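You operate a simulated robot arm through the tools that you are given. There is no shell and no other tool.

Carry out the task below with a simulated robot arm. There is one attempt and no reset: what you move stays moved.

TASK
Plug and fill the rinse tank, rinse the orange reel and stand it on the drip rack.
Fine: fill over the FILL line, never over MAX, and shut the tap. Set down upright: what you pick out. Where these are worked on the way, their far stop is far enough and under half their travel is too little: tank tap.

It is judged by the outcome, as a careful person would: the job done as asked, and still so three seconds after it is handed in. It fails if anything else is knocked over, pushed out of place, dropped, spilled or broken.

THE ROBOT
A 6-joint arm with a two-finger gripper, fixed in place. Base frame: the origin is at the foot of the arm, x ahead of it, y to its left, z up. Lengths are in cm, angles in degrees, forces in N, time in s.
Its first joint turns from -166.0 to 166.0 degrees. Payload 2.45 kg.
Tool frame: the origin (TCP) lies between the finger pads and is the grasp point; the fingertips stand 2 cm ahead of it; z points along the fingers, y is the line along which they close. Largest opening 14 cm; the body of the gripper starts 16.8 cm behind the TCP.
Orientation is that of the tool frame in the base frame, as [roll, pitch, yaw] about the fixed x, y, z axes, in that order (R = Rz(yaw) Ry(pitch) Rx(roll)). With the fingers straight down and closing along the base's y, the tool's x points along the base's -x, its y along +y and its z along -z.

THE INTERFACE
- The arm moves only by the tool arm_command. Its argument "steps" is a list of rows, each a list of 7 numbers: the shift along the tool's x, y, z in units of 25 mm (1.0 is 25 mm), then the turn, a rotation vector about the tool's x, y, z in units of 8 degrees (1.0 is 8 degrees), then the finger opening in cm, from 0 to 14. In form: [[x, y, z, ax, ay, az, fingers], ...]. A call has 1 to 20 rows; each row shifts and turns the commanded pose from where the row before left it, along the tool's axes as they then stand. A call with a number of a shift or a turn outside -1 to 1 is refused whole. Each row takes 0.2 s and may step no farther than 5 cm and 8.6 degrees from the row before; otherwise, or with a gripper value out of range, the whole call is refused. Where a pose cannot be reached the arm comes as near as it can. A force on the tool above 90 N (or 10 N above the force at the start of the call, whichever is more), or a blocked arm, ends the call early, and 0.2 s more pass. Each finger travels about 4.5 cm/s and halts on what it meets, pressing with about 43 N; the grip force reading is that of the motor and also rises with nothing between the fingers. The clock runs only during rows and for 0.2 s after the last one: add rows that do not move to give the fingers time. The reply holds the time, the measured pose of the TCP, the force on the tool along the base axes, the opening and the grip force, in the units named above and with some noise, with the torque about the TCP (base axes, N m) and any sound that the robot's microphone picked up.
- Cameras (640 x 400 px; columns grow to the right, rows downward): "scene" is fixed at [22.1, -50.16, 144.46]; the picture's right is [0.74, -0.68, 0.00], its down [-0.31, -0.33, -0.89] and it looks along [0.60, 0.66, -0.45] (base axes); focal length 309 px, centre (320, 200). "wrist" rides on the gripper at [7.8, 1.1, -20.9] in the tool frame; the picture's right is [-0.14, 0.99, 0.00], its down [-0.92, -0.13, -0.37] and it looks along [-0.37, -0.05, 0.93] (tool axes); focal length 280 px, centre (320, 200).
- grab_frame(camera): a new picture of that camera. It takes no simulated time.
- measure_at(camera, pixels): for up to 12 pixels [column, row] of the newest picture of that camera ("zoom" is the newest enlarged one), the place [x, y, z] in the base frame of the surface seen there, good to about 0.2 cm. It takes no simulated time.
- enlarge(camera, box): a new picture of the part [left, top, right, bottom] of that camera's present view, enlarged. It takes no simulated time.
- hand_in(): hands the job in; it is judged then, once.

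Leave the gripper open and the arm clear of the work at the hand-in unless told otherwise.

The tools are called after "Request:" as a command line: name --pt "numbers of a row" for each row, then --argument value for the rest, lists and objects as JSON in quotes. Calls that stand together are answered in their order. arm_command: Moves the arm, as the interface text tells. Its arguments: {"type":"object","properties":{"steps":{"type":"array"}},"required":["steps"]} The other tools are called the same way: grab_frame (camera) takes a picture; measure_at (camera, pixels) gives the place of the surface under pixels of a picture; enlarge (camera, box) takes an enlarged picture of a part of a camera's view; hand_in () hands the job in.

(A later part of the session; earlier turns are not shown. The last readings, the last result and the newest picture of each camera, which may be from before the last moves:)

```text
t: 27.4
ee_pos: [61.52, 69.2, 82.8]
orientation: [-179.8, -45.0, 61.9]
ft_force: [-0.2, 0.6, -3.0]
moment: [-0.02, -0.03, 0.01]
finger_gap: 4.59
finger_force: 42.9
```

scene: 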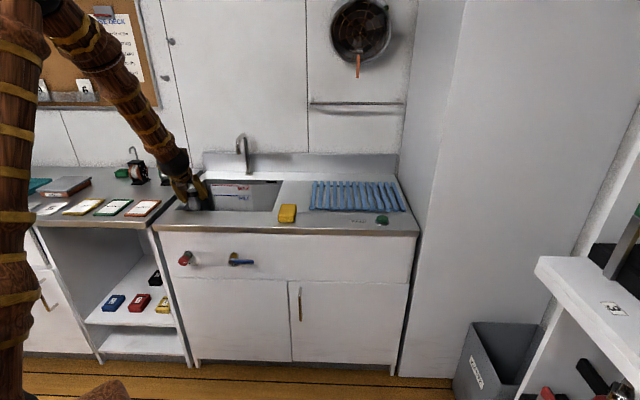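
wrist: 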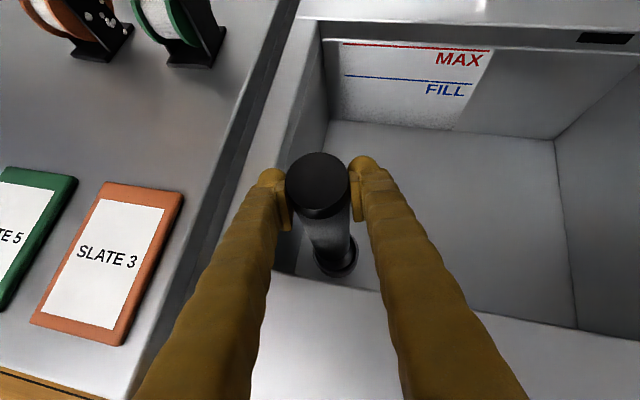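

There's no bottom contact yet. I'll keep lowering a little at a time.

Request:
arm_command --pt "-0.05 0 0.05 0 0 0 3" --pt "-0.05 0 0.05 0 0 0 3" --pt "0 0 0 0 0 0 3"

Request:
grab_frame --camera "wrist"

Request:
measure_at --camera "wrist" --pixels '[[318, 175], [305, 190], [335, 190], [318, 160]]'

```text
t: 28.2
ee_pos: [61.62, 69.22, 82.79]
orientation: [-179.9, -45.1, 62.0]
ft_force: [-1.2, -5.6, 29.0]
moment: [-0.54, 0.22, 0.0]
finger_gap: 4.61
finger_force: 43.7
```

```text
taken
```

wrist: 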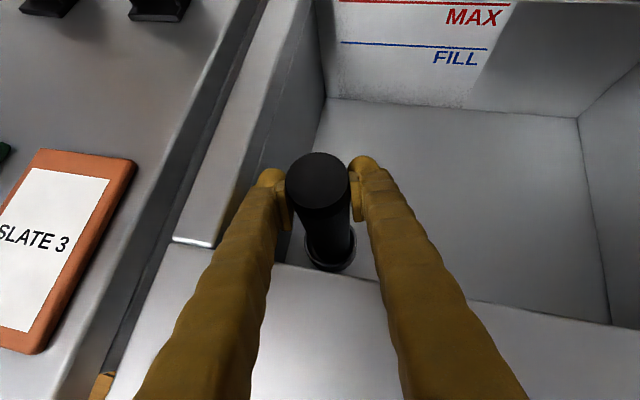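

```text
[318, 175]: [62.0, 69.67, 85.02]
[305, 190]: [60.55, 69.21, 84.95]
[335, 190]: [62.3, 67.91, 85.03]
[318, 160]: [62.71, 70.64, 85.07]
```

The standpipe is seated: its top is at z≈85.0 and I feel 29 N of floor contact. I'll open modestly and back out along the tool axis.

Request:
arm_command --pt "0 0 0 0 0 0 5" --pt "0 0 0 0 0 0 6" --pt "0 0 0 0 0 0 6.4" --pt "0 0 0 0 0 0 6.4" --pt "0 0 -0.3 0 0 0 6.4" --pt "0 0 -0.8 0 0 0 6.4" --pt "0 0 -1 0 0 0 6.4" --pt "0 0 -1 0 0 0 6.4" --pt "0 0 -1 0 0 0 6.4" --pt "0 0 -1 0 0 0 6.4" --pt "0 0 0 0 0 0 6.4"

Request:
grab_frame --camera "wrist"

Request:
grab_frame --camera "scene"

```text
t: 29.9
ee_pos: [59.5, 65.91, 86.37]
orientation: [-179.7, -45.1, 61.8]
ft_force: [22.1, 39.9, -37.1]
moment: [0.19, -1.87, -1.88]
finger_gap: 5.87
finger_force: 0.0
stopped in row 8: the force on the tool passed its limit at 204 N (the readings are from after the stop); the commanded pose is now the measured one
```

```text
taken
```

wrist: 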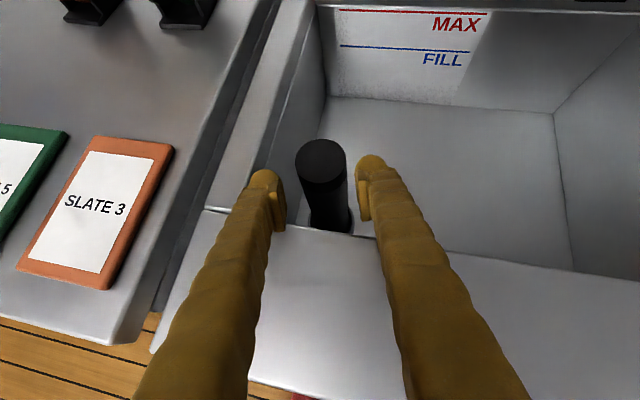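

```text
taken
```

scene: 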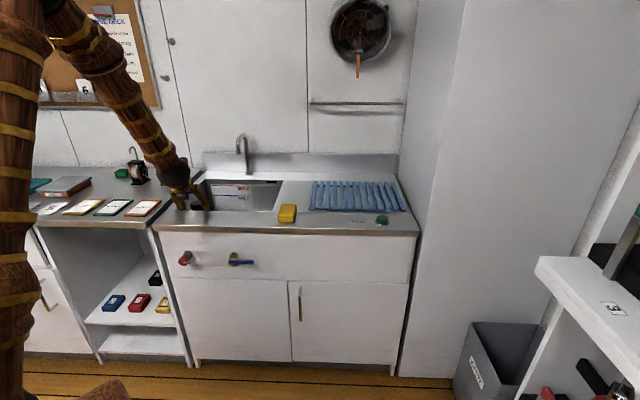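

The left fingertip's lower corner caught the tank's front rim while backing out. The moment places the contact at about v=87.4, z=84. The pipe is still upright. I'll move forward slightly and then straight up.

Request:
arm_command --pt "0.14 0 0.14 0 0 0 6.4" --pt "0.1 0 0.1 0 0 0 6.4" --pt "0.3 0 -0.3 0 0 0 6.4" --pt "0.5 0 -0.5 0 0 0 6.4" --pt "0.6 0 -0.6 0 0 0 6.4" --pt "0.6 0 -0.6 0 0 0 6.4" --pt "0.6 0 -0.6 0 0 0 6.4" --pt "0.6 0 -0.6 0 0 0 6.4" --pt "0.6 0 -0.6 0 0 0 6.4" --pt "0 0 0 0 0 0 6.4"

Request:
grab_frame --camera "wrist"

Request:
grab_frame --camera "scene"

```text
t: 32.1
ee_pos: [59.79, 66.46, 100.03]
orientation: [-179.6, -45.2, 61.8]
ft_force: [1.0, -1.5, 0.5]
moment: [-0.01, 0.01, 0.0]
finger_gap: 6.4
finger_force: 0.0
```

```text
taken
```

wrist: 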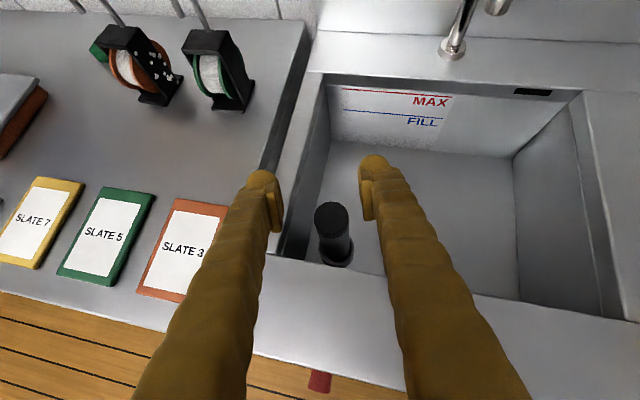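

```text
taken
```

scene: 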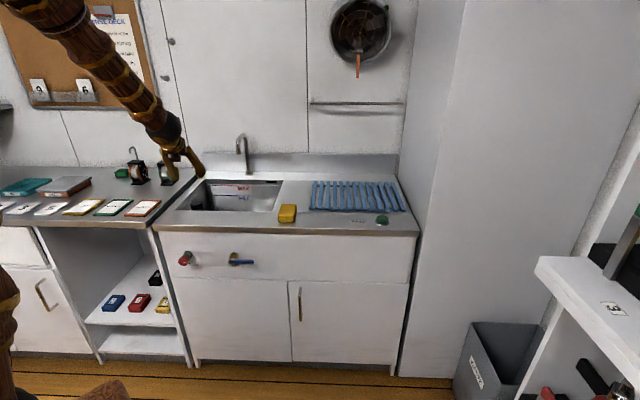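

I'm clear of the tank. I'll check the pipe's top and its base in the collar.

Request:
enlarge --camera "wrist" --box '[290, 190, 380, 280]'

Request:
measure_at --camera "zoom" --pixels '[[280, 130], [215, 130], [350, 130], [280, 70], [280, 185], [300, 300], [330, 330], [240, 310], [375, 300]]'

```text
4.44 times, centred on (335, 235) of wrist
```

zoom: 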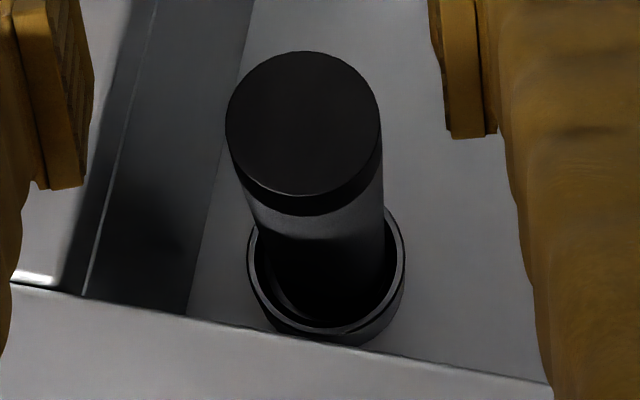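

```text
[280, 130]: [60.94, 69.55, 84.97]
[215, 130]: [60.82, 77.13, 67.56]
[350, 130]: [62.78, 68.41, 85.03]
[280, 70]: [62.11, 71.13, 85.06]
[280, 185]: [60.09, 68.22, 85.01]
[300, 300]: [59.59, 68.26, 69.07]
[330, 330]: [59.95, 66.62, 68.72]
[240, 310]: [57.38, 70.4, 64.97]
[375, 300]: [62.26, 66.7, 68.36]
```

The pipe stands level, with its top at z=85.0 all over, so the tank is plugged. Next is the tap. I'll withdraw to a free spot in front of the counter near (56.6, 28.3, 95).

Request:
arm_command --pt "-0.4 0.2 -0.3 0 0 0 6" --pt "-0.812 0.435 -0.61 0 0 0 5" --pt "-0.812 0.435 -0.61 0 0 0 5" --pt "-0.812 0.435 -0.61 0 0 0 5" --pt "-0.812 0.435 -0.61 0 0 0 5" --pt "-0.812 0.435 -0.61 0 0 0 5" --pt "-0.812 0.435 -0.61 0 0 0 5" --pt "-0.812 0.435 -0.61 0 0 0 5" --pt "-0.812 0.435 -0.61 0 0 0 5" --pt "-0.812 0.435 -0.61 0 0 0 5" --pt "-0.812 0.435 -0.61 0 0 0 5" --pt "-0.812 0.435 -0.61 0 0 0 5" --pt "-0.812 0.435 -0.61 0 0 0 5" --pt "-0.812 0.435 -0.61 0 0 0 5" --pt "-0.4 0.2 -0.3 0 0 0 5"

Request:
grab_frame --camera "wrist"

Request:
grab_frame --camera "scene"

```text
t: 35.3
ee_pos: [57.07, 28.43, 94.72]
orientation: [-179.6, -45.3, 61.7]
ft_force: [-1.6, 0.6, 0.4]
moment: [-0.02, -0.01, -0.03]
finger_gap: 5.01
finger_force: 0.1
```

```text
taken
```

wrist: 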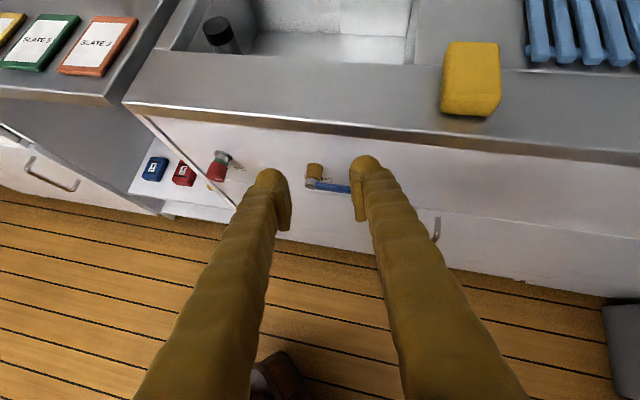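

```text
taken
```

scene: 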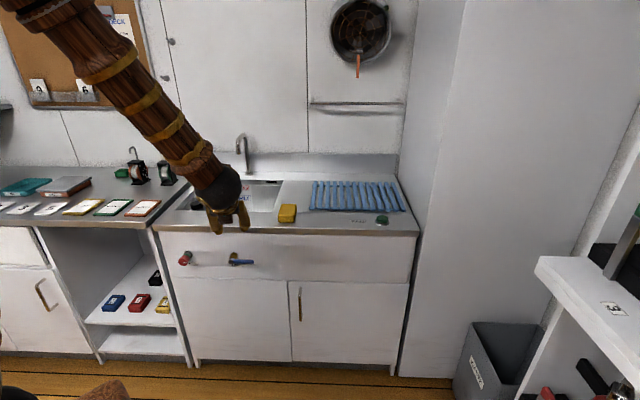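

The tap lever is visible just ahead and below. I'll yaw to 47°, then roll the tool -90° about its axis so the fingers close roughly vertically around the lever, then flatten the tilt.

Request:
arm_command --pt "0 0 0 -0.6625 0 0.6625 5" --pt "0 0 0 -0.6625 0 0.6625 5" --pt "0 0 0 0 0.9375 0 5" --pt "0 0 0 0 0.9375 0 5" --pt "0 0 0 0 0.9375 0 5" --pt "0 0 0 0 0.9375 0 5"

```text
t: 36.7
ee_pos: [67.41, 30.39, 99.59]
orientation: [-178.8, -75.1, 46.1]
ft_force: [0.2, 0.1, 0.0]
moment: [-0.02, 0.0, 0.0]
finger_gap: 5.0
finger_force: 0.1
out of reach, approached as far as the arm can: row 3, 4, 5, 6
```

The arm can't fold in that far, and the TCP slid to (67.4, 30.4, 99.6). I'll go back to a 40° tilt and do the -90° roll there.

Request:
arm_command --pt "0 0 0 0 -0.8 0 5" --pt "0 0 0 0 -0.8 0 5" --pt "0 0 0 0 -0.8 0 5" --pt "0 0 0 0 -0.725 0 5" --pt "0 0 0 0 0 -0.9375 5" --pt "0 0 0 0 0 -0.9375 5" --pt "0 0 0 0 0 -0.9375 5" --pt "0 0 0 0 0 -0.9375 5" --pt "0 0 0 0 0 -0.9375 5" --pt "0 0 0 0 0 -0.9375 5" --pt "0 0 0 0 0 -0.9375 5" --pt "0 0 0 0 0 -0.9375 5" --pt "0 0 0 0 0 -0.9375 5" --pt "0 0 0 0 0 -0.9375 5" --pt "0 0 0 0 0 -0.9375 5" --pt "0 0 0 0 0 -0.9375 5"

Request:
grab_frame --camera "wrist"

Request:
grab_frame --camera "scene"

```text
t: 40.1
ee_pos: [67.4, 30.53, 99.55]
orientation: [129.9, -0.2, 137.2]
ft_force: [-0.3, 0.1, -0.1]
moment: [-0.01, -0.01, 0.03]
finger_gap: 4.99
finger_force: 0.0
```

```text
taken
```

wrist: 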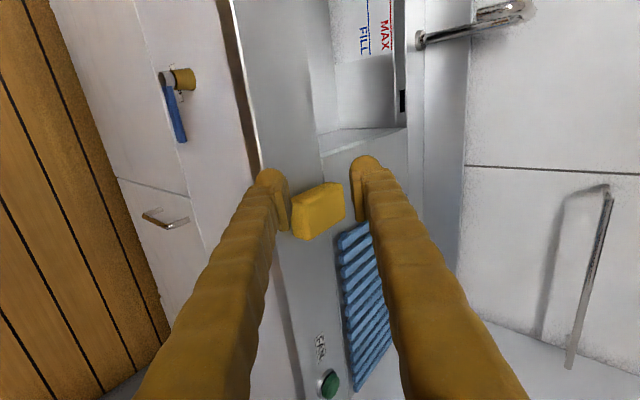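

```text
taken
```

scene: 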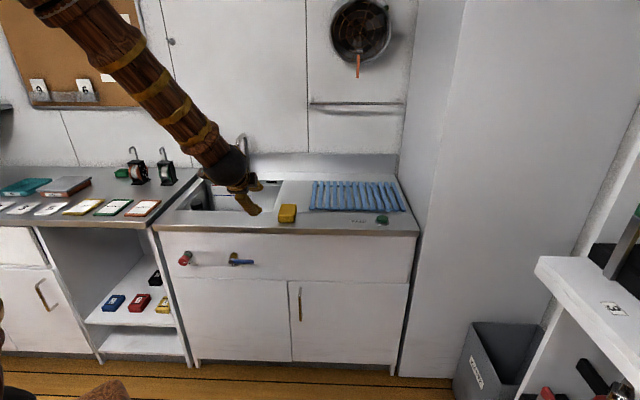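

Now the fingers are stacked around the viewing axis and the tap is at about (175,100) in this picture. I'll enlarge and measure it.

Request:
enlarge --camera "wrist" --box '[140, 50, 220, 160]'

Request:
measure_at --camera "zoom" --pixels '[[360, 110], [390, 100], [330, 95], [280, 100], [300, 150], [320, 180], [330, 230], [345, 280], [355, 315], [300, 200], [350, 200], [335, 300]]'

```text
3.64 times, centred on (180, 105) of wrist
```

zoom: 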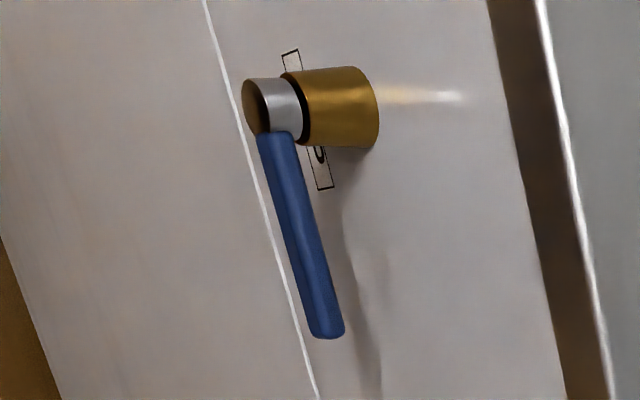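

```text
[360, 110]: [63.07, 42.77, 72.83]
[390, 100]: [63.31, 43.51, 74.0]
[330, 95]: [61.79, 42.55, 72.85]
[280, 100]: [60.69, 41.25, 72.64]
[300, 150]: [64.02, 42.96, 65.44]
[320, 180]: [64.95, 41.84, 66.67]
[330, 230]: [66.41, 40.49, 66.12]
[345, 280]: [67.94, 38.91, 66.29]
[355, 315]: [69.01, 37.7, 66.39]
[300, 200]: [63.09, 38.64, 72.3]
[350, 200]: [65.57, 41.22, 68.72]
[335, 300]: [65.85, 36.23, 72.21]
```

The lever centre is at v≈72.0, z≈71.8 and the pivot at u≈14.0. I'll go to a standoff 7 cm back from the straddle position on the lever.

Request:
arm_command --pt "0.239 -0.774 0.492 0 0 0 5" --pt "0.239 -0.774 0.492 0 0 0 5" --pt "0.239 -0.774 0.492 0 0 0 5" --pt "0.239 -0.774 0.492 0 0 0 5" --pt "0.239 -0.774 0.492 0 0 0 5" --pt "0.239 -0.774 0.492 0 0 0 5" --pt "0.239 -0.774 0.492 0 0 0 5" --pt "0.239 -0.774 0.492 0 0 0 5" --pt "0.239 -0.774 0.492 0 0 0 5" --pt "0.239 -0.774 0.492 0 0 0 5" --pt "0 0 0 0 0 0 5"

Request:
grab_frame --camera "wrist"

Request:
grab_frame --camera "scene"

```text
t: 42.5
ee_pos: [63.17, 33.09, 77.11]
orientation: [130.0, -0.3, 137.2]
ft_force: [0.3, -0.7, -0.5]
moment: [-0.01, 0.0, 0.0]
finger_gap: 5.01
finger_force: 0.0
out of reach, approached as far as the arm can: row 8, 9, 10
```

```text
taken
```

wrist: 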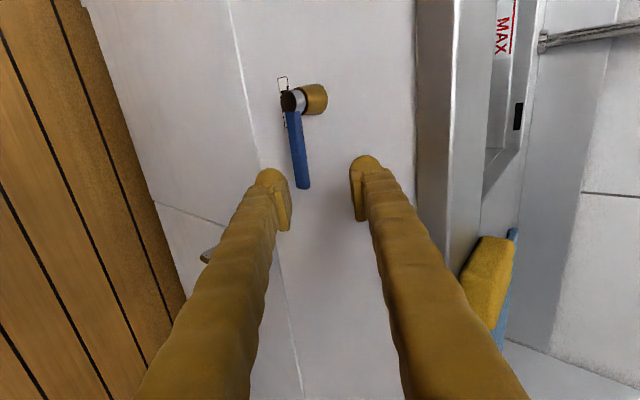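

```text
taken
```

scene: 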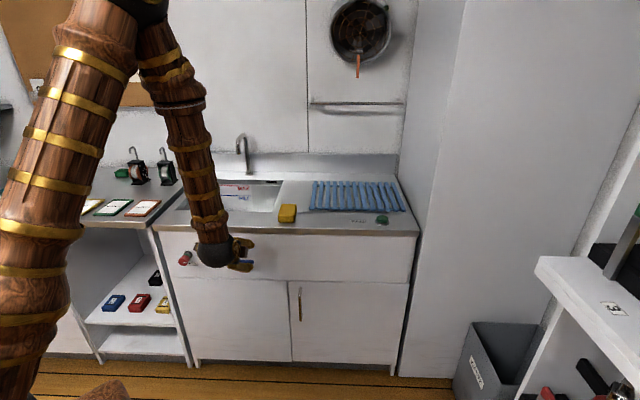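

The arm stopped a little short because of its inner reach limit, but I'm in front of the lever at (63.2, 33.1, 77.1). I'll shift sideways first, then slide in around the lever.

Request:
arm_command --pt "0.22 -0.3 0 0 0 0 5" --pt "0.225 -0.31 0 0 0 0 5" --pt "0 0 0.5 0 0 0 5" --pt "0 0 0.6 0 0 0 5" --pt "0 0 0.6 0 0 0 5" --pt "0 0 0.57 0 0 0 5" --pt "0 0 0 0 0 0 5"

Request:
grab_frame --camera "wrist"

Request:
enlarge --camera "scene" --box '[170, 220, 280, 290]'

```text
t: 43.8
ee_pos: [64.99, 36.04, 73.29]
orientation: [129.9, -0.3, 136.9]
ft_force: [-20.2, -18.3, 25.5]
moment: [0.9, -1.38, -0.24]
finger_gap: 5.35
finger_force: 3.2
out of reach, approached as far as the arm can: row 1, 2
stopped in row 6: the force on the tool passed its limit at 142 N (the readings are from after the stop); the commanded pose is now the measured one
```

```text
taken
```

wrist: 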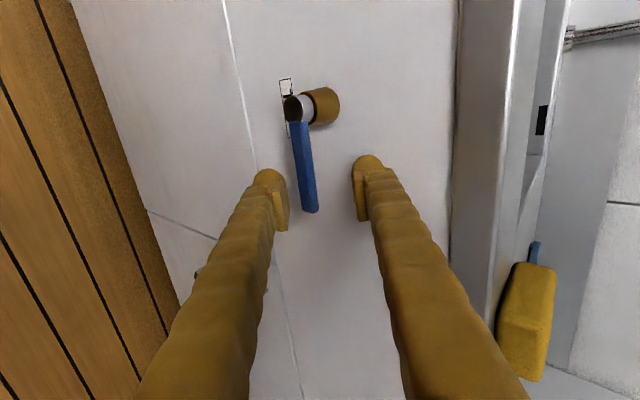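

```text
5.71 times, centred on (225, 255) of scene
```

zoom: 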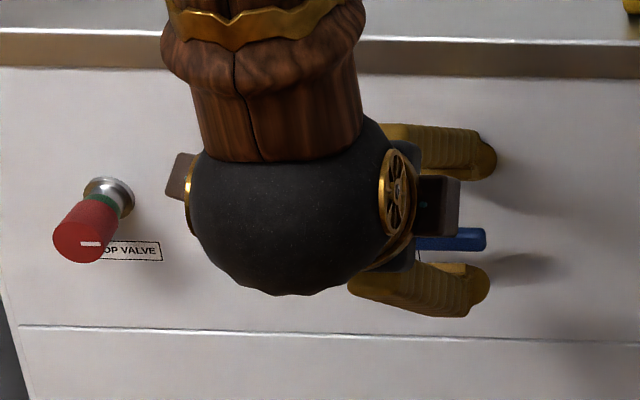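

The upper fingertip touched the cabinet panel: with a 5 cm opening at this tilt it reaches v≈75.5. The lever is between the fingers, 0.8 cm low. I'll back off 0.5 cm, shift down, narrow the opening to 3 cm, and then check.

Request:
arm_command --pt "0 0 -0.2 0 0 0 5" --pt "0 -0.15 0 0 0 0 4.5" --pt "0 -0.16 0 0 0 0 3.8" --pt "0 0 0 0 0 0 3.2" --pt "0 0 0 0 0 0 3.0" --pt "0 0 0 0 0 0 3.0"

Request:
grab_frame --camera "wrist"

Request:
enlarge --camera "wrist" --box '[250, 70, 390, 240]'

```text
t: 45.2
ee_pos: [64.47, 35.4, 72.92]
orientation: [130.0, -0.4, 137.0]
ft_force: [0.2, 0.4, -0.6]
moment: [0.01, -0.02, 0.02]
finger_gap: 2.99
finger_force: 0.0
```

```text
taken
```

wrist: 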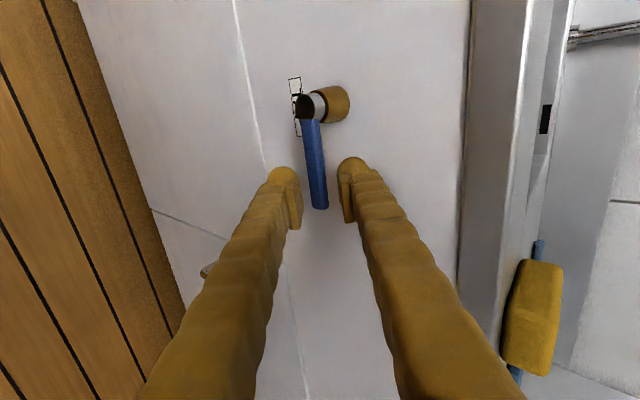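

```text
2.35 times, centred on (320, 155) of wrist
```

zoom: 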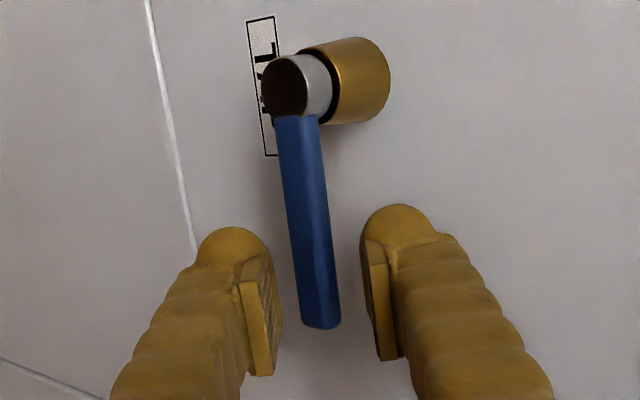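

The lever now lies between the pads. I'll move in 0.9 cm and narrow the gap to 2.4 cm.

Request:
arm_command --pt "0.2 0 0 0 0 0 3.0" --pt "0 0 0.18 0 0 0 3.0" --pt "0 0 0.18 0 0 0 2.6" --pt "0 0 0 0 0 0 2.4" --pt "0 0 0 0 0 0 2.4"

Request:
grab_frame --camera "wrist"

```text
t: 46.4
ee_pos: [64.56, 36.23, 72.42]
orientation: [129.9, -0.5, 137.0]
ft_force: [-0.9, -0.1, 0.0]
moment: [-0.02, -0.01, 0.02]
finger_gap: 2.38
finger_force: 0.0
```

```text
taken
```

wrist: 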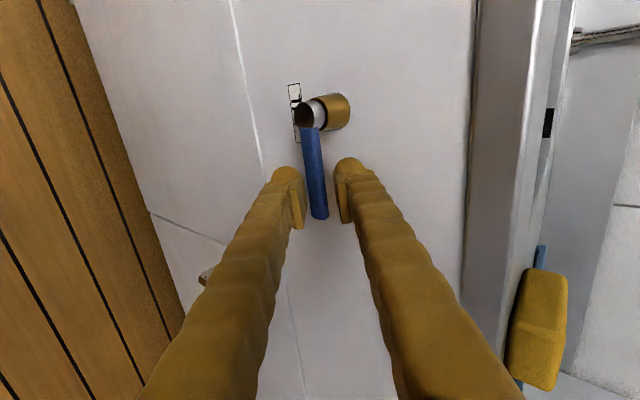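

Both fingers straddle the lever with no force. I'll try a small downward arc of 6° about the pivot and read the force.

Request:
arm_command --pt "-0.015 -0.195 0.163 -0.03 0.48 0.575 2.4" --pt "0 0 0 0 0 0 2.4"

```text
t: 47.0
ee_pos: [64.67, 36.11, 71.67]
orientation: [129.8, -6.5, 136.9]
ft_force: [0.4, 0.6, 0.8]
moment: [0.02, 0.0, 0.01]
finger_gap: 2.42
finger_force: 0.1
```

Request:
arm_command --pt "-0.01 -0.13 0.109 -0.02 0.32 0.383 2.4" --pt "0 0 0 0 0 0 2.4"

Request:
enlarge --camera "wrist" --box '[250, 70, 390, 240]'

```text
t: 47.6
ee_pos: [64.6, 36.11, 71.34]
orientation: [129.5, -10.4, 137.0]
ft_force: [5.7, 0.4, 8.1]
moment: [-0.05, -0.08, 0.07]
finger_gap: 2.98
finger_force: 4.0
```

```text
2.35 times, centred on (320, 155) of wrist
```

zoom: 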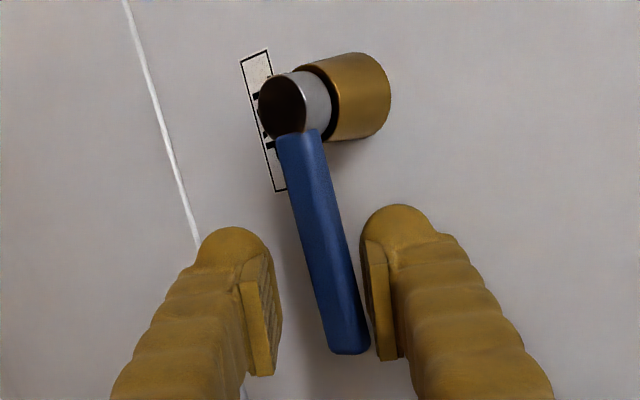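

At 10° the lower side resists with 8 N and the finger gives way, so the lever isn't turning downward. I'll go back and try the upward arc.

Request:
arm_command --pt "0.041 0.192 -0.161 0.03 -0.48 -0.575 2.4" --pt "0.027 0.128 -0.107 0.02 -0.32 -0.383 2.4" --pt "0.041 0.192 -0.161 0.03 -0.48 -0.575 2.4" --pt "0 0 0 0 0 0 2.4"

Request:
enlarge --camera "wrist" --box '[250, 70, 390, 240]'

```text
t: 48.6
ee_pos: [64.44, 36.25, 72.82]
orientation: [130.3, 5.8, 137.0]
ft_force: [-5.2, -2.9, -1.4]
moment: [-0.04, 0.09, -0.11]
finger_gap: 2.7
finger_force: 1.9
```

```text
2.35 times, centred on (320, 155) of wrist
```

zoom: 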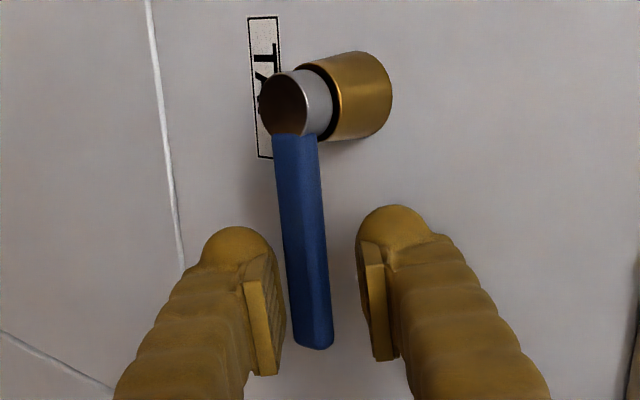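

Request:
arm_command --pt "0.041 0.192 -0.161 0.03 -0.48 -0.575 2.4" --pt "0 0 0 0 0 0 2.4"

Request:
enlarge --camera "wrist" --box '[250, 70, 390, 240]'

Request:
measure_at --camera "zoom" --pixels '[[295, 160], [300, 220], [305, 280], [315, 335]]'

```text
t: 49.2
ee_pos: [65.43, 35.15, 74.04]
orientation: [130.5, 10.6, 138.3]
ft_force: [-0.4, -0.1, 0.4]
moment: [0.0, -0.01, 0.02]
finger_gap: 2.4
finger_force: 0.1
out of reach, approached as far as the arm can: row 1
```

```text
2.35 times, centred on (320, 155) of wrist
```

zoom: 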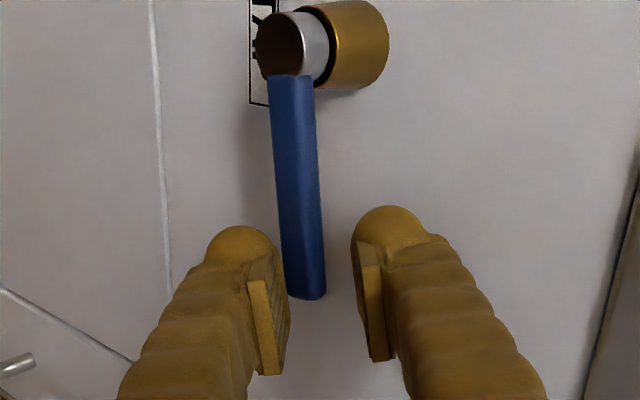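

```text
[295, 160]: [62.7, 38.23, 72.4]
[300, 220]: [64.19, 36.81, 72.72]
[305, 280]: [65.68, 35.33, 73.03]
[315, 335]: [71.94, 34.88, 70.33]
```

The lever did turn: it now slopes up about 8.6°, so up is the way it moves, and it moves easily. The arm's inner reach limit gets in the way here. I'll slide off the lever to the right, straighten the roll, yaw the tool about 28° so it comes in from the right, and close the fingers to push with them.

Request:
arm_command --pt "-0.8 0 0 0 0 0 2.8" --pt "-0.9 0 0 0 0 0 2.8" --pt "0 0 0 -0.025 0.425 0.51 2.0" --pt "0 0 0 -0.025 0.425 0.51 1.0" --pt "0 0 0 0 0.67 -0.5625 0" --pt "0 0 0 0 0.67 -0.5625 0" --pt "0 0 0 0 0.67 -0.5625 0" --pt "0 0 0 0 0.67 -0.5625 0" --pt "0 0 0 0 0 0 0"

Request:
grab_frame --camera "wrist"

Request:
grab_frame --camera "scene"

```text
t: 51.2
ee_pos: [68.43, 32.25, 74.87]
orientation: [130.5, 0.8, 165.1]
ft_force: [-0.1, 0.7, -1.2]
moment: [0.0, 0.01, -0.01]
finger_gap: 0.0
finger_force: 29.2
```

```text
taken
```

wrist: 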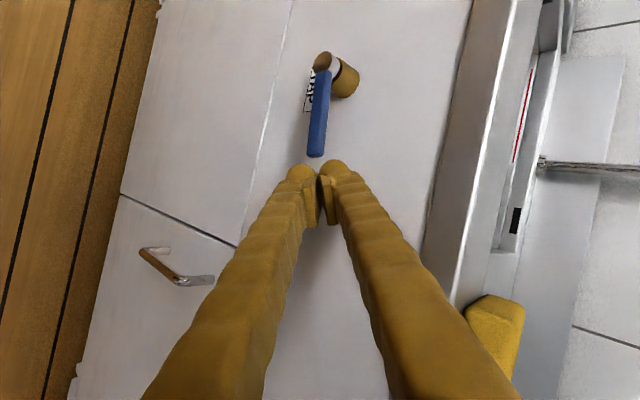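

```text
taken
```

scene: 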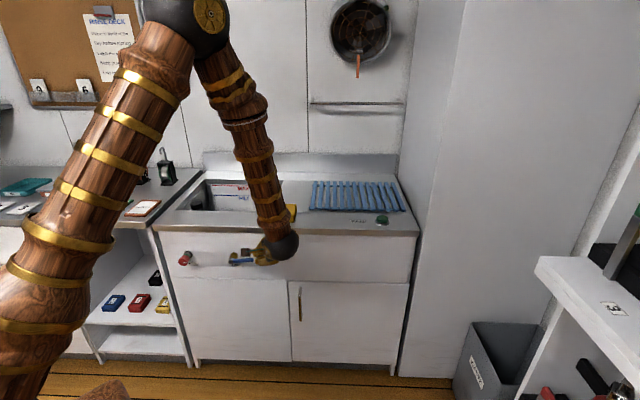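

Closed fingers now point in from the right at φ≈75°. I'll go down to z≈68.5, then left under the lever to u≈19.5.

Request:
arm_command --pt "0 -0.649 0.553 0 0 0 0" --pt "0 -0.649 0.553 0 0 0 0" --pt "0 -0.649 0.553 0 0 0 0" --pt "0.675 0.293 0.344 0 0 0 0" --pt "0.675 0.293 0.344 0 0 0 0" --pt "0.675 0.293 0.344 0 0 0 0" --pt "0 0 0 0 0 0 0"

Request:
grab_frame --camera "wrist"

Request:
enlarge --camera "scene" --box '[170, 220, 300, 300]'

```text
t: 52.8
ee_pos: [64.57, 36.71, 68.35]
orientation: [130.5, 0.8, 165.0]
ft_force: [-0.5, 0.3, 0.0]
moment: [0.05, -0.02, -0.01]
finger_gap: 0.0
finger_force: 29.4
```

```text
taken
```

wrist: 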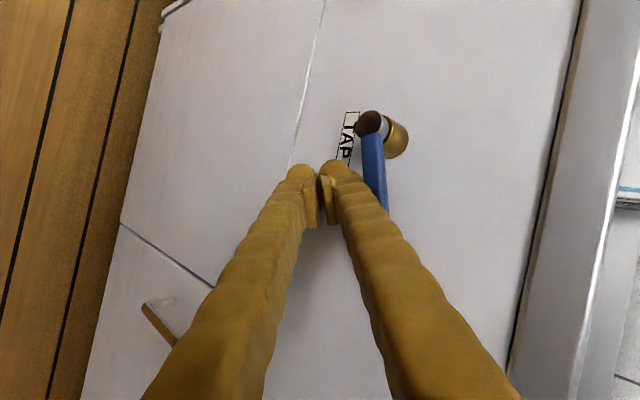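

```text
4.92 times, centred on (235, 260) of scene
```

zoom: 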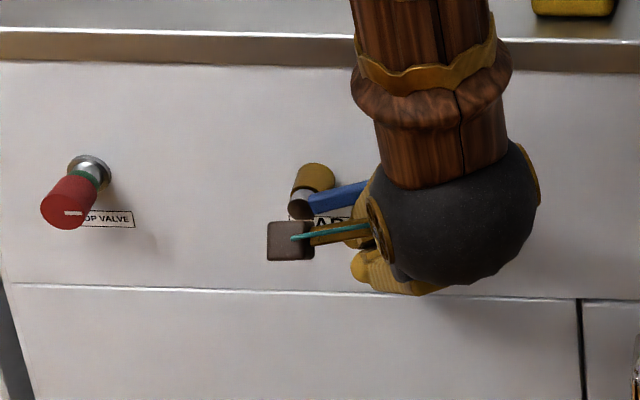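

The finger pair is right under the lever. I'll push it up along its arc in small rows to about 30° and check the force.

Request:
arm_command --pt "-0.045 0.35 -0.333 0 0 0 0" --pt "-0.045 0.35 -0.333 0 0 0 0" --pt "-0.007 0.236 -0.207 0 0 0 0" --pt "-0.007 0.236 -0.207 0 0 0 0" --pt "0 0 0 0 0 0 0"

Request:
enlarge --camera "scene" --box '[170, 130, 300, 300]'

Request:
grab_frame --camera "wrist"

```text
t: 54.0
ee_pos: [64.83, 36.52, 72.33]
orientation: [130.5, 0.9, 165.0]
ft_force: [-0.3, -0.3, -0.4]
moment: [0.01, -0.02, 0.02]
finger_gap: 0.0
finger_force: 29.3
```

```text
2.35 times, centred on (235, 215) of scene
```

zoom: 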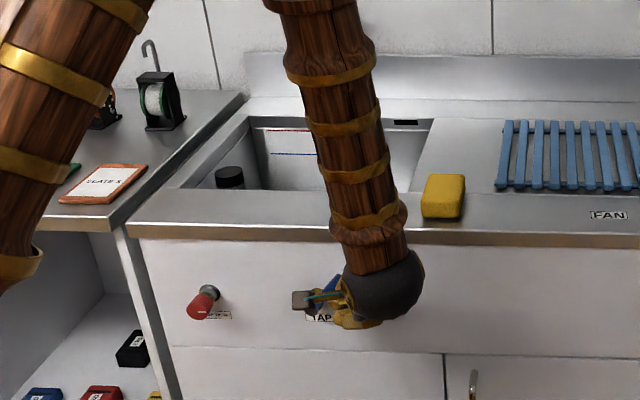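

```text
taken
```

wrist: 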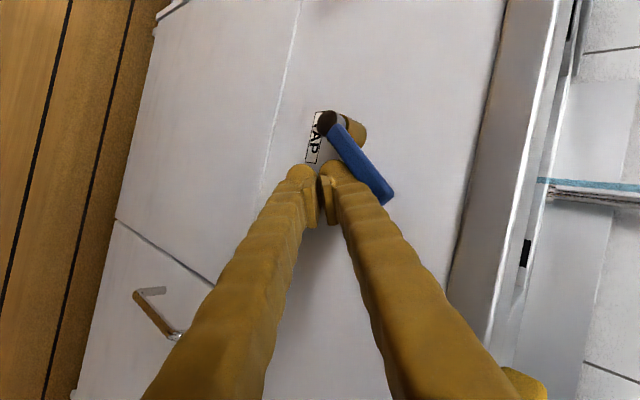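

The lever is now up about 35° with almost no force, and there's no sound yet. I'll continue along the arc to about 60°.

Request:
arm_command --pt "0.059 0.256 -0.174 0 0 0 0" --pt "0.059 0.256 -0.174 0 0 0 0" --pt "0.131 0.261 -0.122 0 0 0 0" --pt "0.131 0.261 -0.122 0 0 0 0" --pt "0 0 0 0 0 0 0"

Request:
enlarge --camera "scene" --box '[170, 130, 300, 300]'

Request:
grab_frame --camera "wrist"

```text
t: 55.2
ee_pos: [63.78, 37.44, 75.26]
orientation: [130.5, 0.8, 165.1]
ft_force: [0.6, -0.1, 0.6]
moment: [0.02, 0.0, 0.0]
finger_gap: 0.02
finger_force: 29.6
```

```text
2.35 times, centred on (235, 215) of scene
```

zoom: 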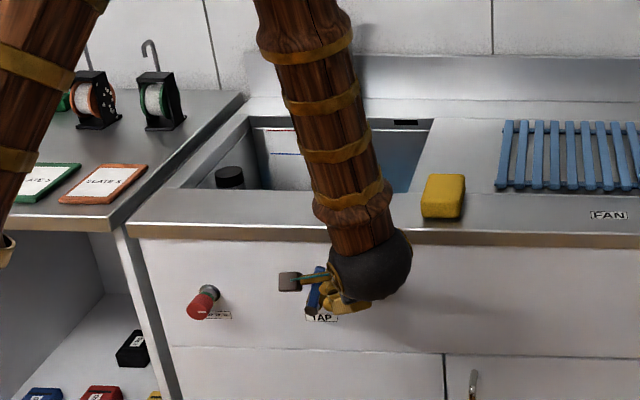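

```text
taken
```

wrist: 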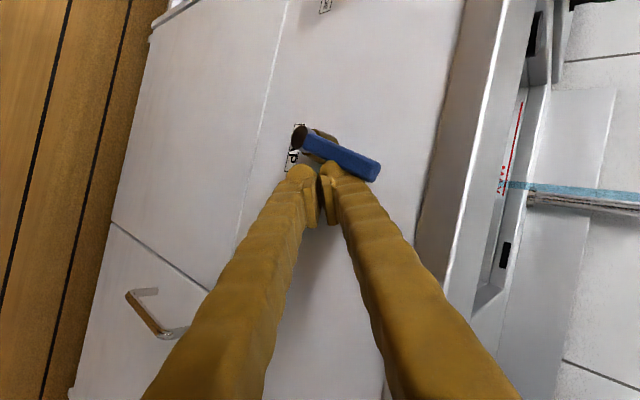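

There's a teal streak beside the faucet at about (575,188) in the wrist picture, and the tank wall is tinted blue, so water is already running. I'll look closer at the tank.

Request:
enlarge --camera "scene" --box '[185, 130, 295, 220]'

Request:
enlarge --camera "wrist" --box '[440, 60, 640, 360]'

```text
4.44 times, centred on (240, 175) of scene
```

zoom: 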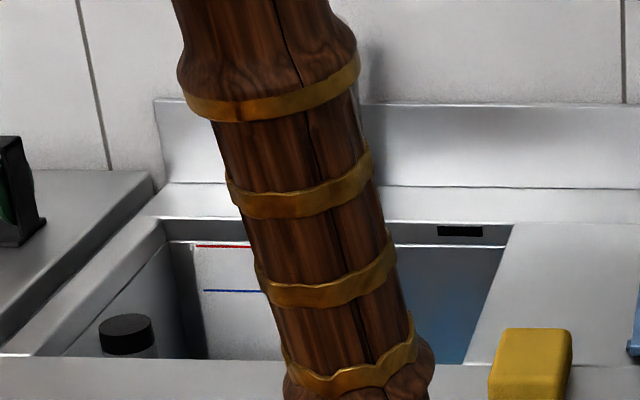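

```text
1.33 times, centred on (540, 210) of wrist
```

zoom: 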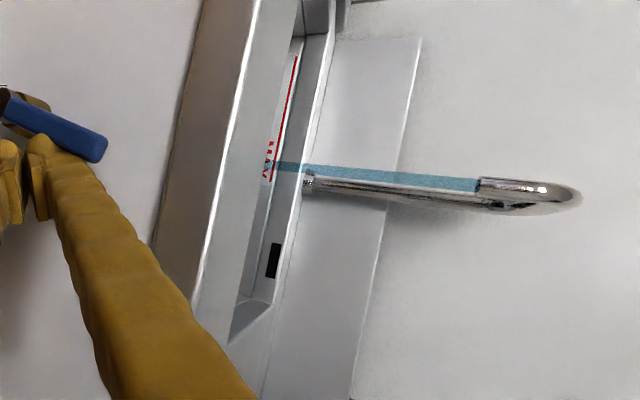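

Water is running from the spout. I'll measure the water surface in the scene picture.

Request:
grab_frame --camera "scene"

Request:
measure_at --camera "scene" --pixels '[[267, 202], [272, 195], [268, 208], [217, 205], [222, 207], [265, 208], [270, 190]]'

```text
taken
```

scene: 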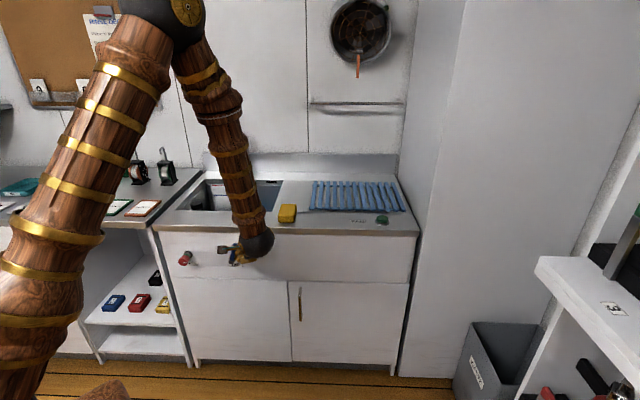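

```text
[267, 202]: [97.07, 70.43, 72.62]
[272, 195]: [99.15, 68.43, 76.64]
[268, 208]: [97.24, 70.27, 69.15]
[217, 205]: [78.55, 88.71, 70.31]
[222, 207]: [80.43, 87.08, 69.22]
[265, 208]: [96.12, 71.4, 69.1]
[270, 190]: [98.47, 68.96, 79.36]
```

The level is still below the visible part, under z≈69. I'll push the lever on towards 75–80° and check again.

Request:
arm_command --pt "0.185 0.243 -0.067 0 0 0 0" --pt "0.185 0.243 -0.067 0 0 0 0" --pt "0 0 0 0 0 0 0"

Request:
enlarge --camera "wrist" --box '[240, 60, 640, 310]'

Request:
enlarge --camera "scene" --box '[185, 130, 295, 270]'

```text
t: 56.0
ee_pos: [63.05, 38.08, 76.35]
orientation: [130.5, 0.8, 164.9]
ft_force: [-0.4, 0.4, 0.0]
moment: [0.01, -0.01, 0.01]
finger_gap: 0.03
finger_force: 29.1
```

```text
1.60 times, centred on (440, 185) of wrist
```

zoom: 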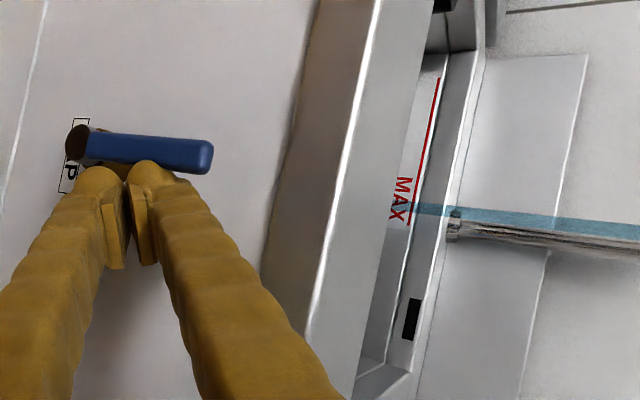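

```text
2.86 times, centred on (240, 200) of scene
```

zoom: 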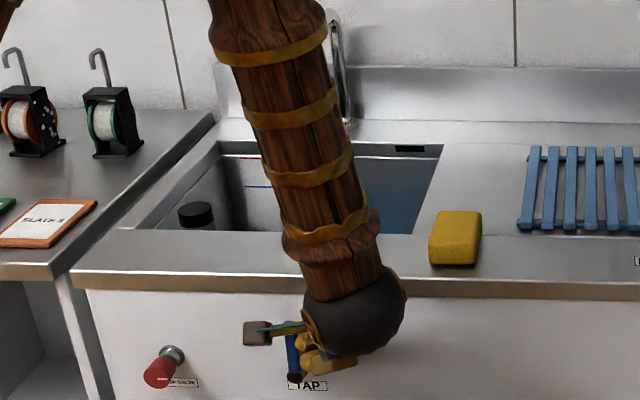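

The lever is almost upright and the water runs well. To be ready to shut it, I'll back the fingers out and move over to the left side of the lever, checking the level as I go.

Request:
arm_command --pt "0 0 -0.8 0 0 0 0" --pt "0 0 -0.8 0 0 0 0" --pt "0 0 -0.8 0 0 0 0" --pt "0.83 0.312 0.365 0 0 0 0" --pt "0.83 0.312 0.365 0 0 0 0" --pt "0.83 0.312 0.365 0 0 0 0"

Request:
grab_frame --camera "wrist"

Request:
enlarge --camera "scene" --box '[185, 130, 295, 270]'

```text
t: 57.4
ee_pos: [56.84, 38.74, 80.18]
orientation: [130.5, 0.9, 165.0]
ft_force: [1.1, -1.3, 0.2]
moment: [0.01, 0.0, 0.01]
finger_gap: 0.0
finger_force: 29.6
```

```text
taken
```

wrist: 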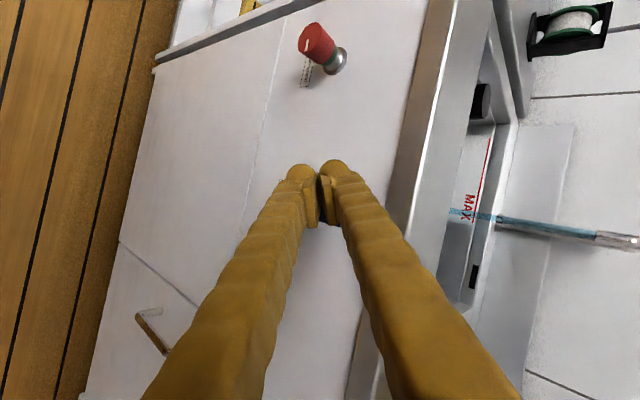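

```text
2.86 times, centred on (240, 200) of scene
```

zoom: 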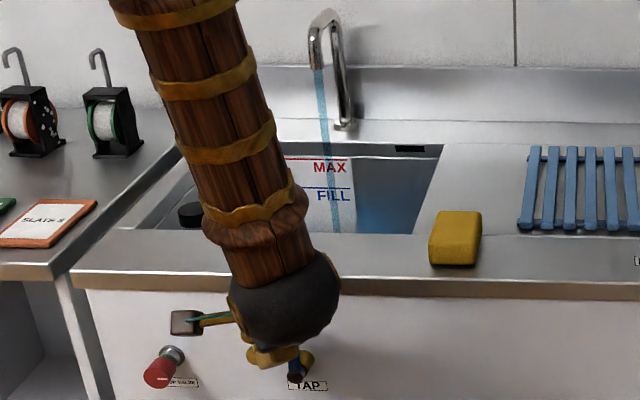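

The lever is just right of the fingers. I'll shift 0.8 cm further left and slide in beside it, ready to close.

Request:
arm_command --pt "0.277 0.104 0.122 0 0 0 0" --pt "0 0 0.6 0 0 0 0" --pt "0 0 0.6 0 0 0 0" --pt "0 0 0.6 0 0 0 0" --pt "0 0 0.5 0 0 0 0"

Request:
grab_frame --camera "wrist"

Request:
enlarge --camera "scene" --box '[185, 130, 295, 270]'

```text
t: 58.6
ee_pos: [57.38, 43.59, 76.35]
orientation: [130.6, 0.9, 165.1]
ft_force: [0.3, -0.5, 0.1]
moment: [-0.04, 0.0, 0.0]
finger_gap: 0.0
finger_force: 29.9
```

```text
taken
```

wrist: 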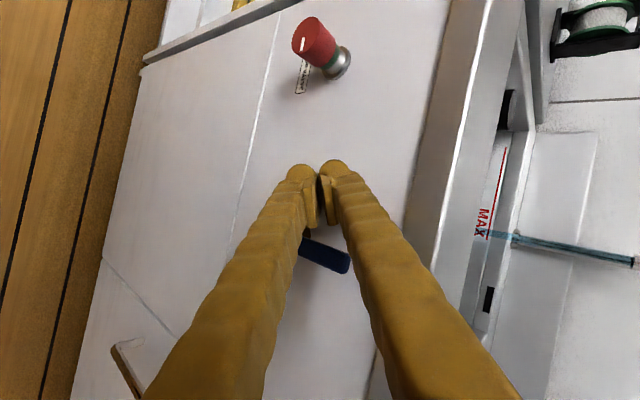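

```text
2.86 times, centred on (240, 200) of scene
```

zoom: 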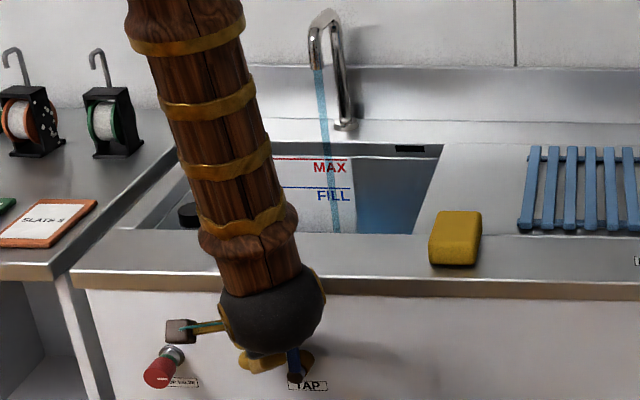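

I'm ready on the left of the lever, no contact. I'll measure the level at the back wall.

Request:
measure_at --camera "zoom" --pixels '[[385, 230], [400, 220], [385, 210], [400, 200], [345, 228], [320, 225], [300, 228], [370, 232]]'

```text
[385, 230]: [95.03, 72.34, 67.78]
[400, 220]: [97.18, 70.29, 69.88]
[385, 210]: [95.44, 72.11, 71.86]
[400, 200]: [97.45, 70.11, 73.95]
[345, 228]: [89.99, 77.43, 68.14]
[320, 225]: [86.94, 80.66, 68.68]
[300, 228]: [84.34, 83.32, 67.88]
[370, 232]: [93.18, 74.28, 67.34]
```

The level is still under z≈67.3, so I'll wait about 4 s and measure again.

Request:
arm_command --pt "0 0 0 0 0 0 0" --pt "0 0 0 0 0 0 0" --pt "0 0 0 0 0 0 0" --pt "0 0 0 0 0 0 0" --pt "0 0 0 0 0 0 0" --pt "0 0 0 0 0 0 0" --pt "0 0 0 0 0 0 0" --pt "0 0 0 0 0 0 0" --pt "0 0 0 0 0 0 0" --pt "0 0 0 0 0 0 0" --pt "0 0 0 0 0 0 0" --pt "0 0 0 0 0 0 0" --pt "0 0 0 0 0 0 0" --pt "0 0 0 0 0 0 0" --pt "0 0 0 0 0 0 0" --pt "0 0 0 0 0 0 0" --pt "0 0 0 0 0 0 0" --pt "0 0 0 0 0 0 0"

Request:
enlarge --camera "scene" --box '[185, 130, 295, 270]'

Request:
measure_at --camera "zoom" --pixels '[[385, 230], [400, 220], [385, 210], [400, 200], [345, 228], [320, 225], [300, 228], [370, 232]]'

```text
t: 62.4
ee_pos: [57.41, 43.73, 76.38]
orientation: [130.6, 0.8, 165.0]
ft_force: [-0.5, 0.2, -1.0]
moment: [-0.02, 0.0, 0.01]
finger_gap: 0.0
finger_force: 29.5
```

```text
2.86 times, centred on (240, 200) of scene
```

zoom: 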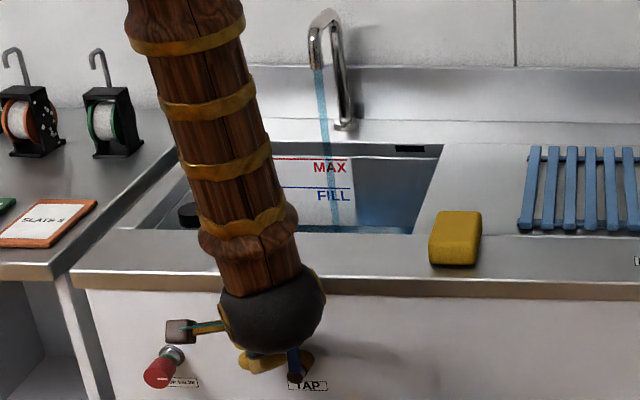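

```text
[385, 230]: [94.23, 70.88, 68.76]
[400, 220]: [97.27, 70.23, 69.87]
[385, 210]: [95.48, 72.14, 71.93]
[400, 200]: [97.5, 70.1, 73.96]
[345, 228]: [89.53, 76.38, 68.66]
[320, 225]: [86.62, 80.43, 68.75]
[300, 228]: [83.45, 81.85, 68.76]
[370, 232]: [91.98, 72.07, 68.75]
```

The water surface is at z≈68.75. I'll wait and measure the rate of rise.

Request:
arm_command --pt "0 0 0 0 0 0 0" --pt "0 0 0 0 0 0 0" --pt "0 0 0 0 0 0 0" --pt "0 0 0 0 0 0 0" --pt "0 0 0 0 0 0 0" --pt "0 0 0 0 0 0 0" --pt "0 0 0 0 0 0 0" --pt "0 0 0 0 0 0 0" --pt "0 0 0 0 0 0 0" --pt "0 0 0 0 0 0 0" --pt "0 0 0 0 0 0 0" --pt "0 0 0 0 0 0 0" --pt "0 0 0 0 0 0 0" --pt "0 0 0 0 0 0 0" --pt "0 0 0 0 0 0 0" --pt "0 0 0 0 0 0 0" --pt "0 0 0 0 0 0 0" --pt "0 0 0 0 0 0 0"

Request:
enlarge --camera "scene" --box '[185, 130, 295, 270]'

Request:
measure_at --camera "zoom" --pixels '[[385, 230], [400, 220], [385, 210], [400, 200], [345, 228], [320, 225], [300, 228], [370, 232]]'

Request:
enlarge --camera "wrist" --box '[250, 130, 400, 290]'

```text
t: 66.2
ee_pos: [57.25, 43.48, 76.42]
orientation: [130.5, 0.8, 165.1]
ft_force: [0.0, -0.5, -0.6]
moment: [-0.02, 0.01, -0.03]
finger_gap: 0.0
finger_force: 29.0
```

```text
2.86 times, centred on (240, 200) of scene
```

zoom: 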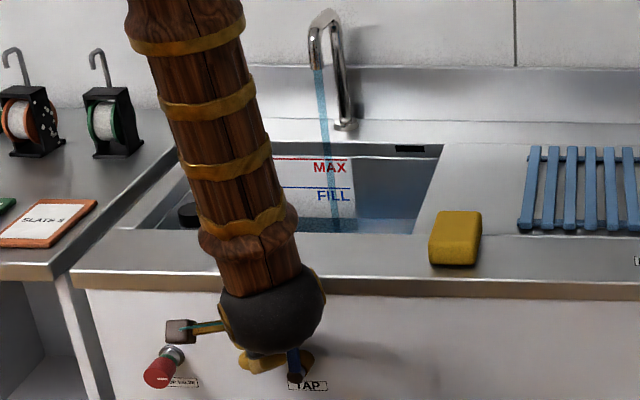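

```text
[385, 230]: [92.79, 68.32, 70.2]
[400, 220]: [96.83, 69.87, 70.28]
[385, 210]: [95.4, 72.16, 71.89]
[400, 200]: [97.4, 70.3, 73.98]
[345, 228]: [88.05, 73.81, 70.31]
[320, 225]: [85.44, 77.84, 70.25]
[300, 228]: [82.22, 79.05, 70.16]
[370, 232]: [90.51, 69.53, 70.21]
```

```text
2.50 times, centred on (325, 210) of wrist
```

zoom: 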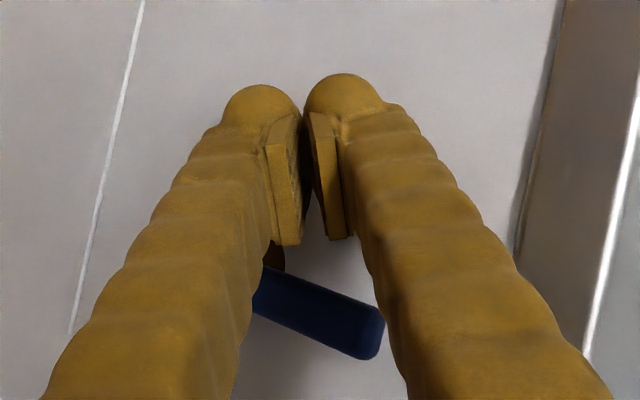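

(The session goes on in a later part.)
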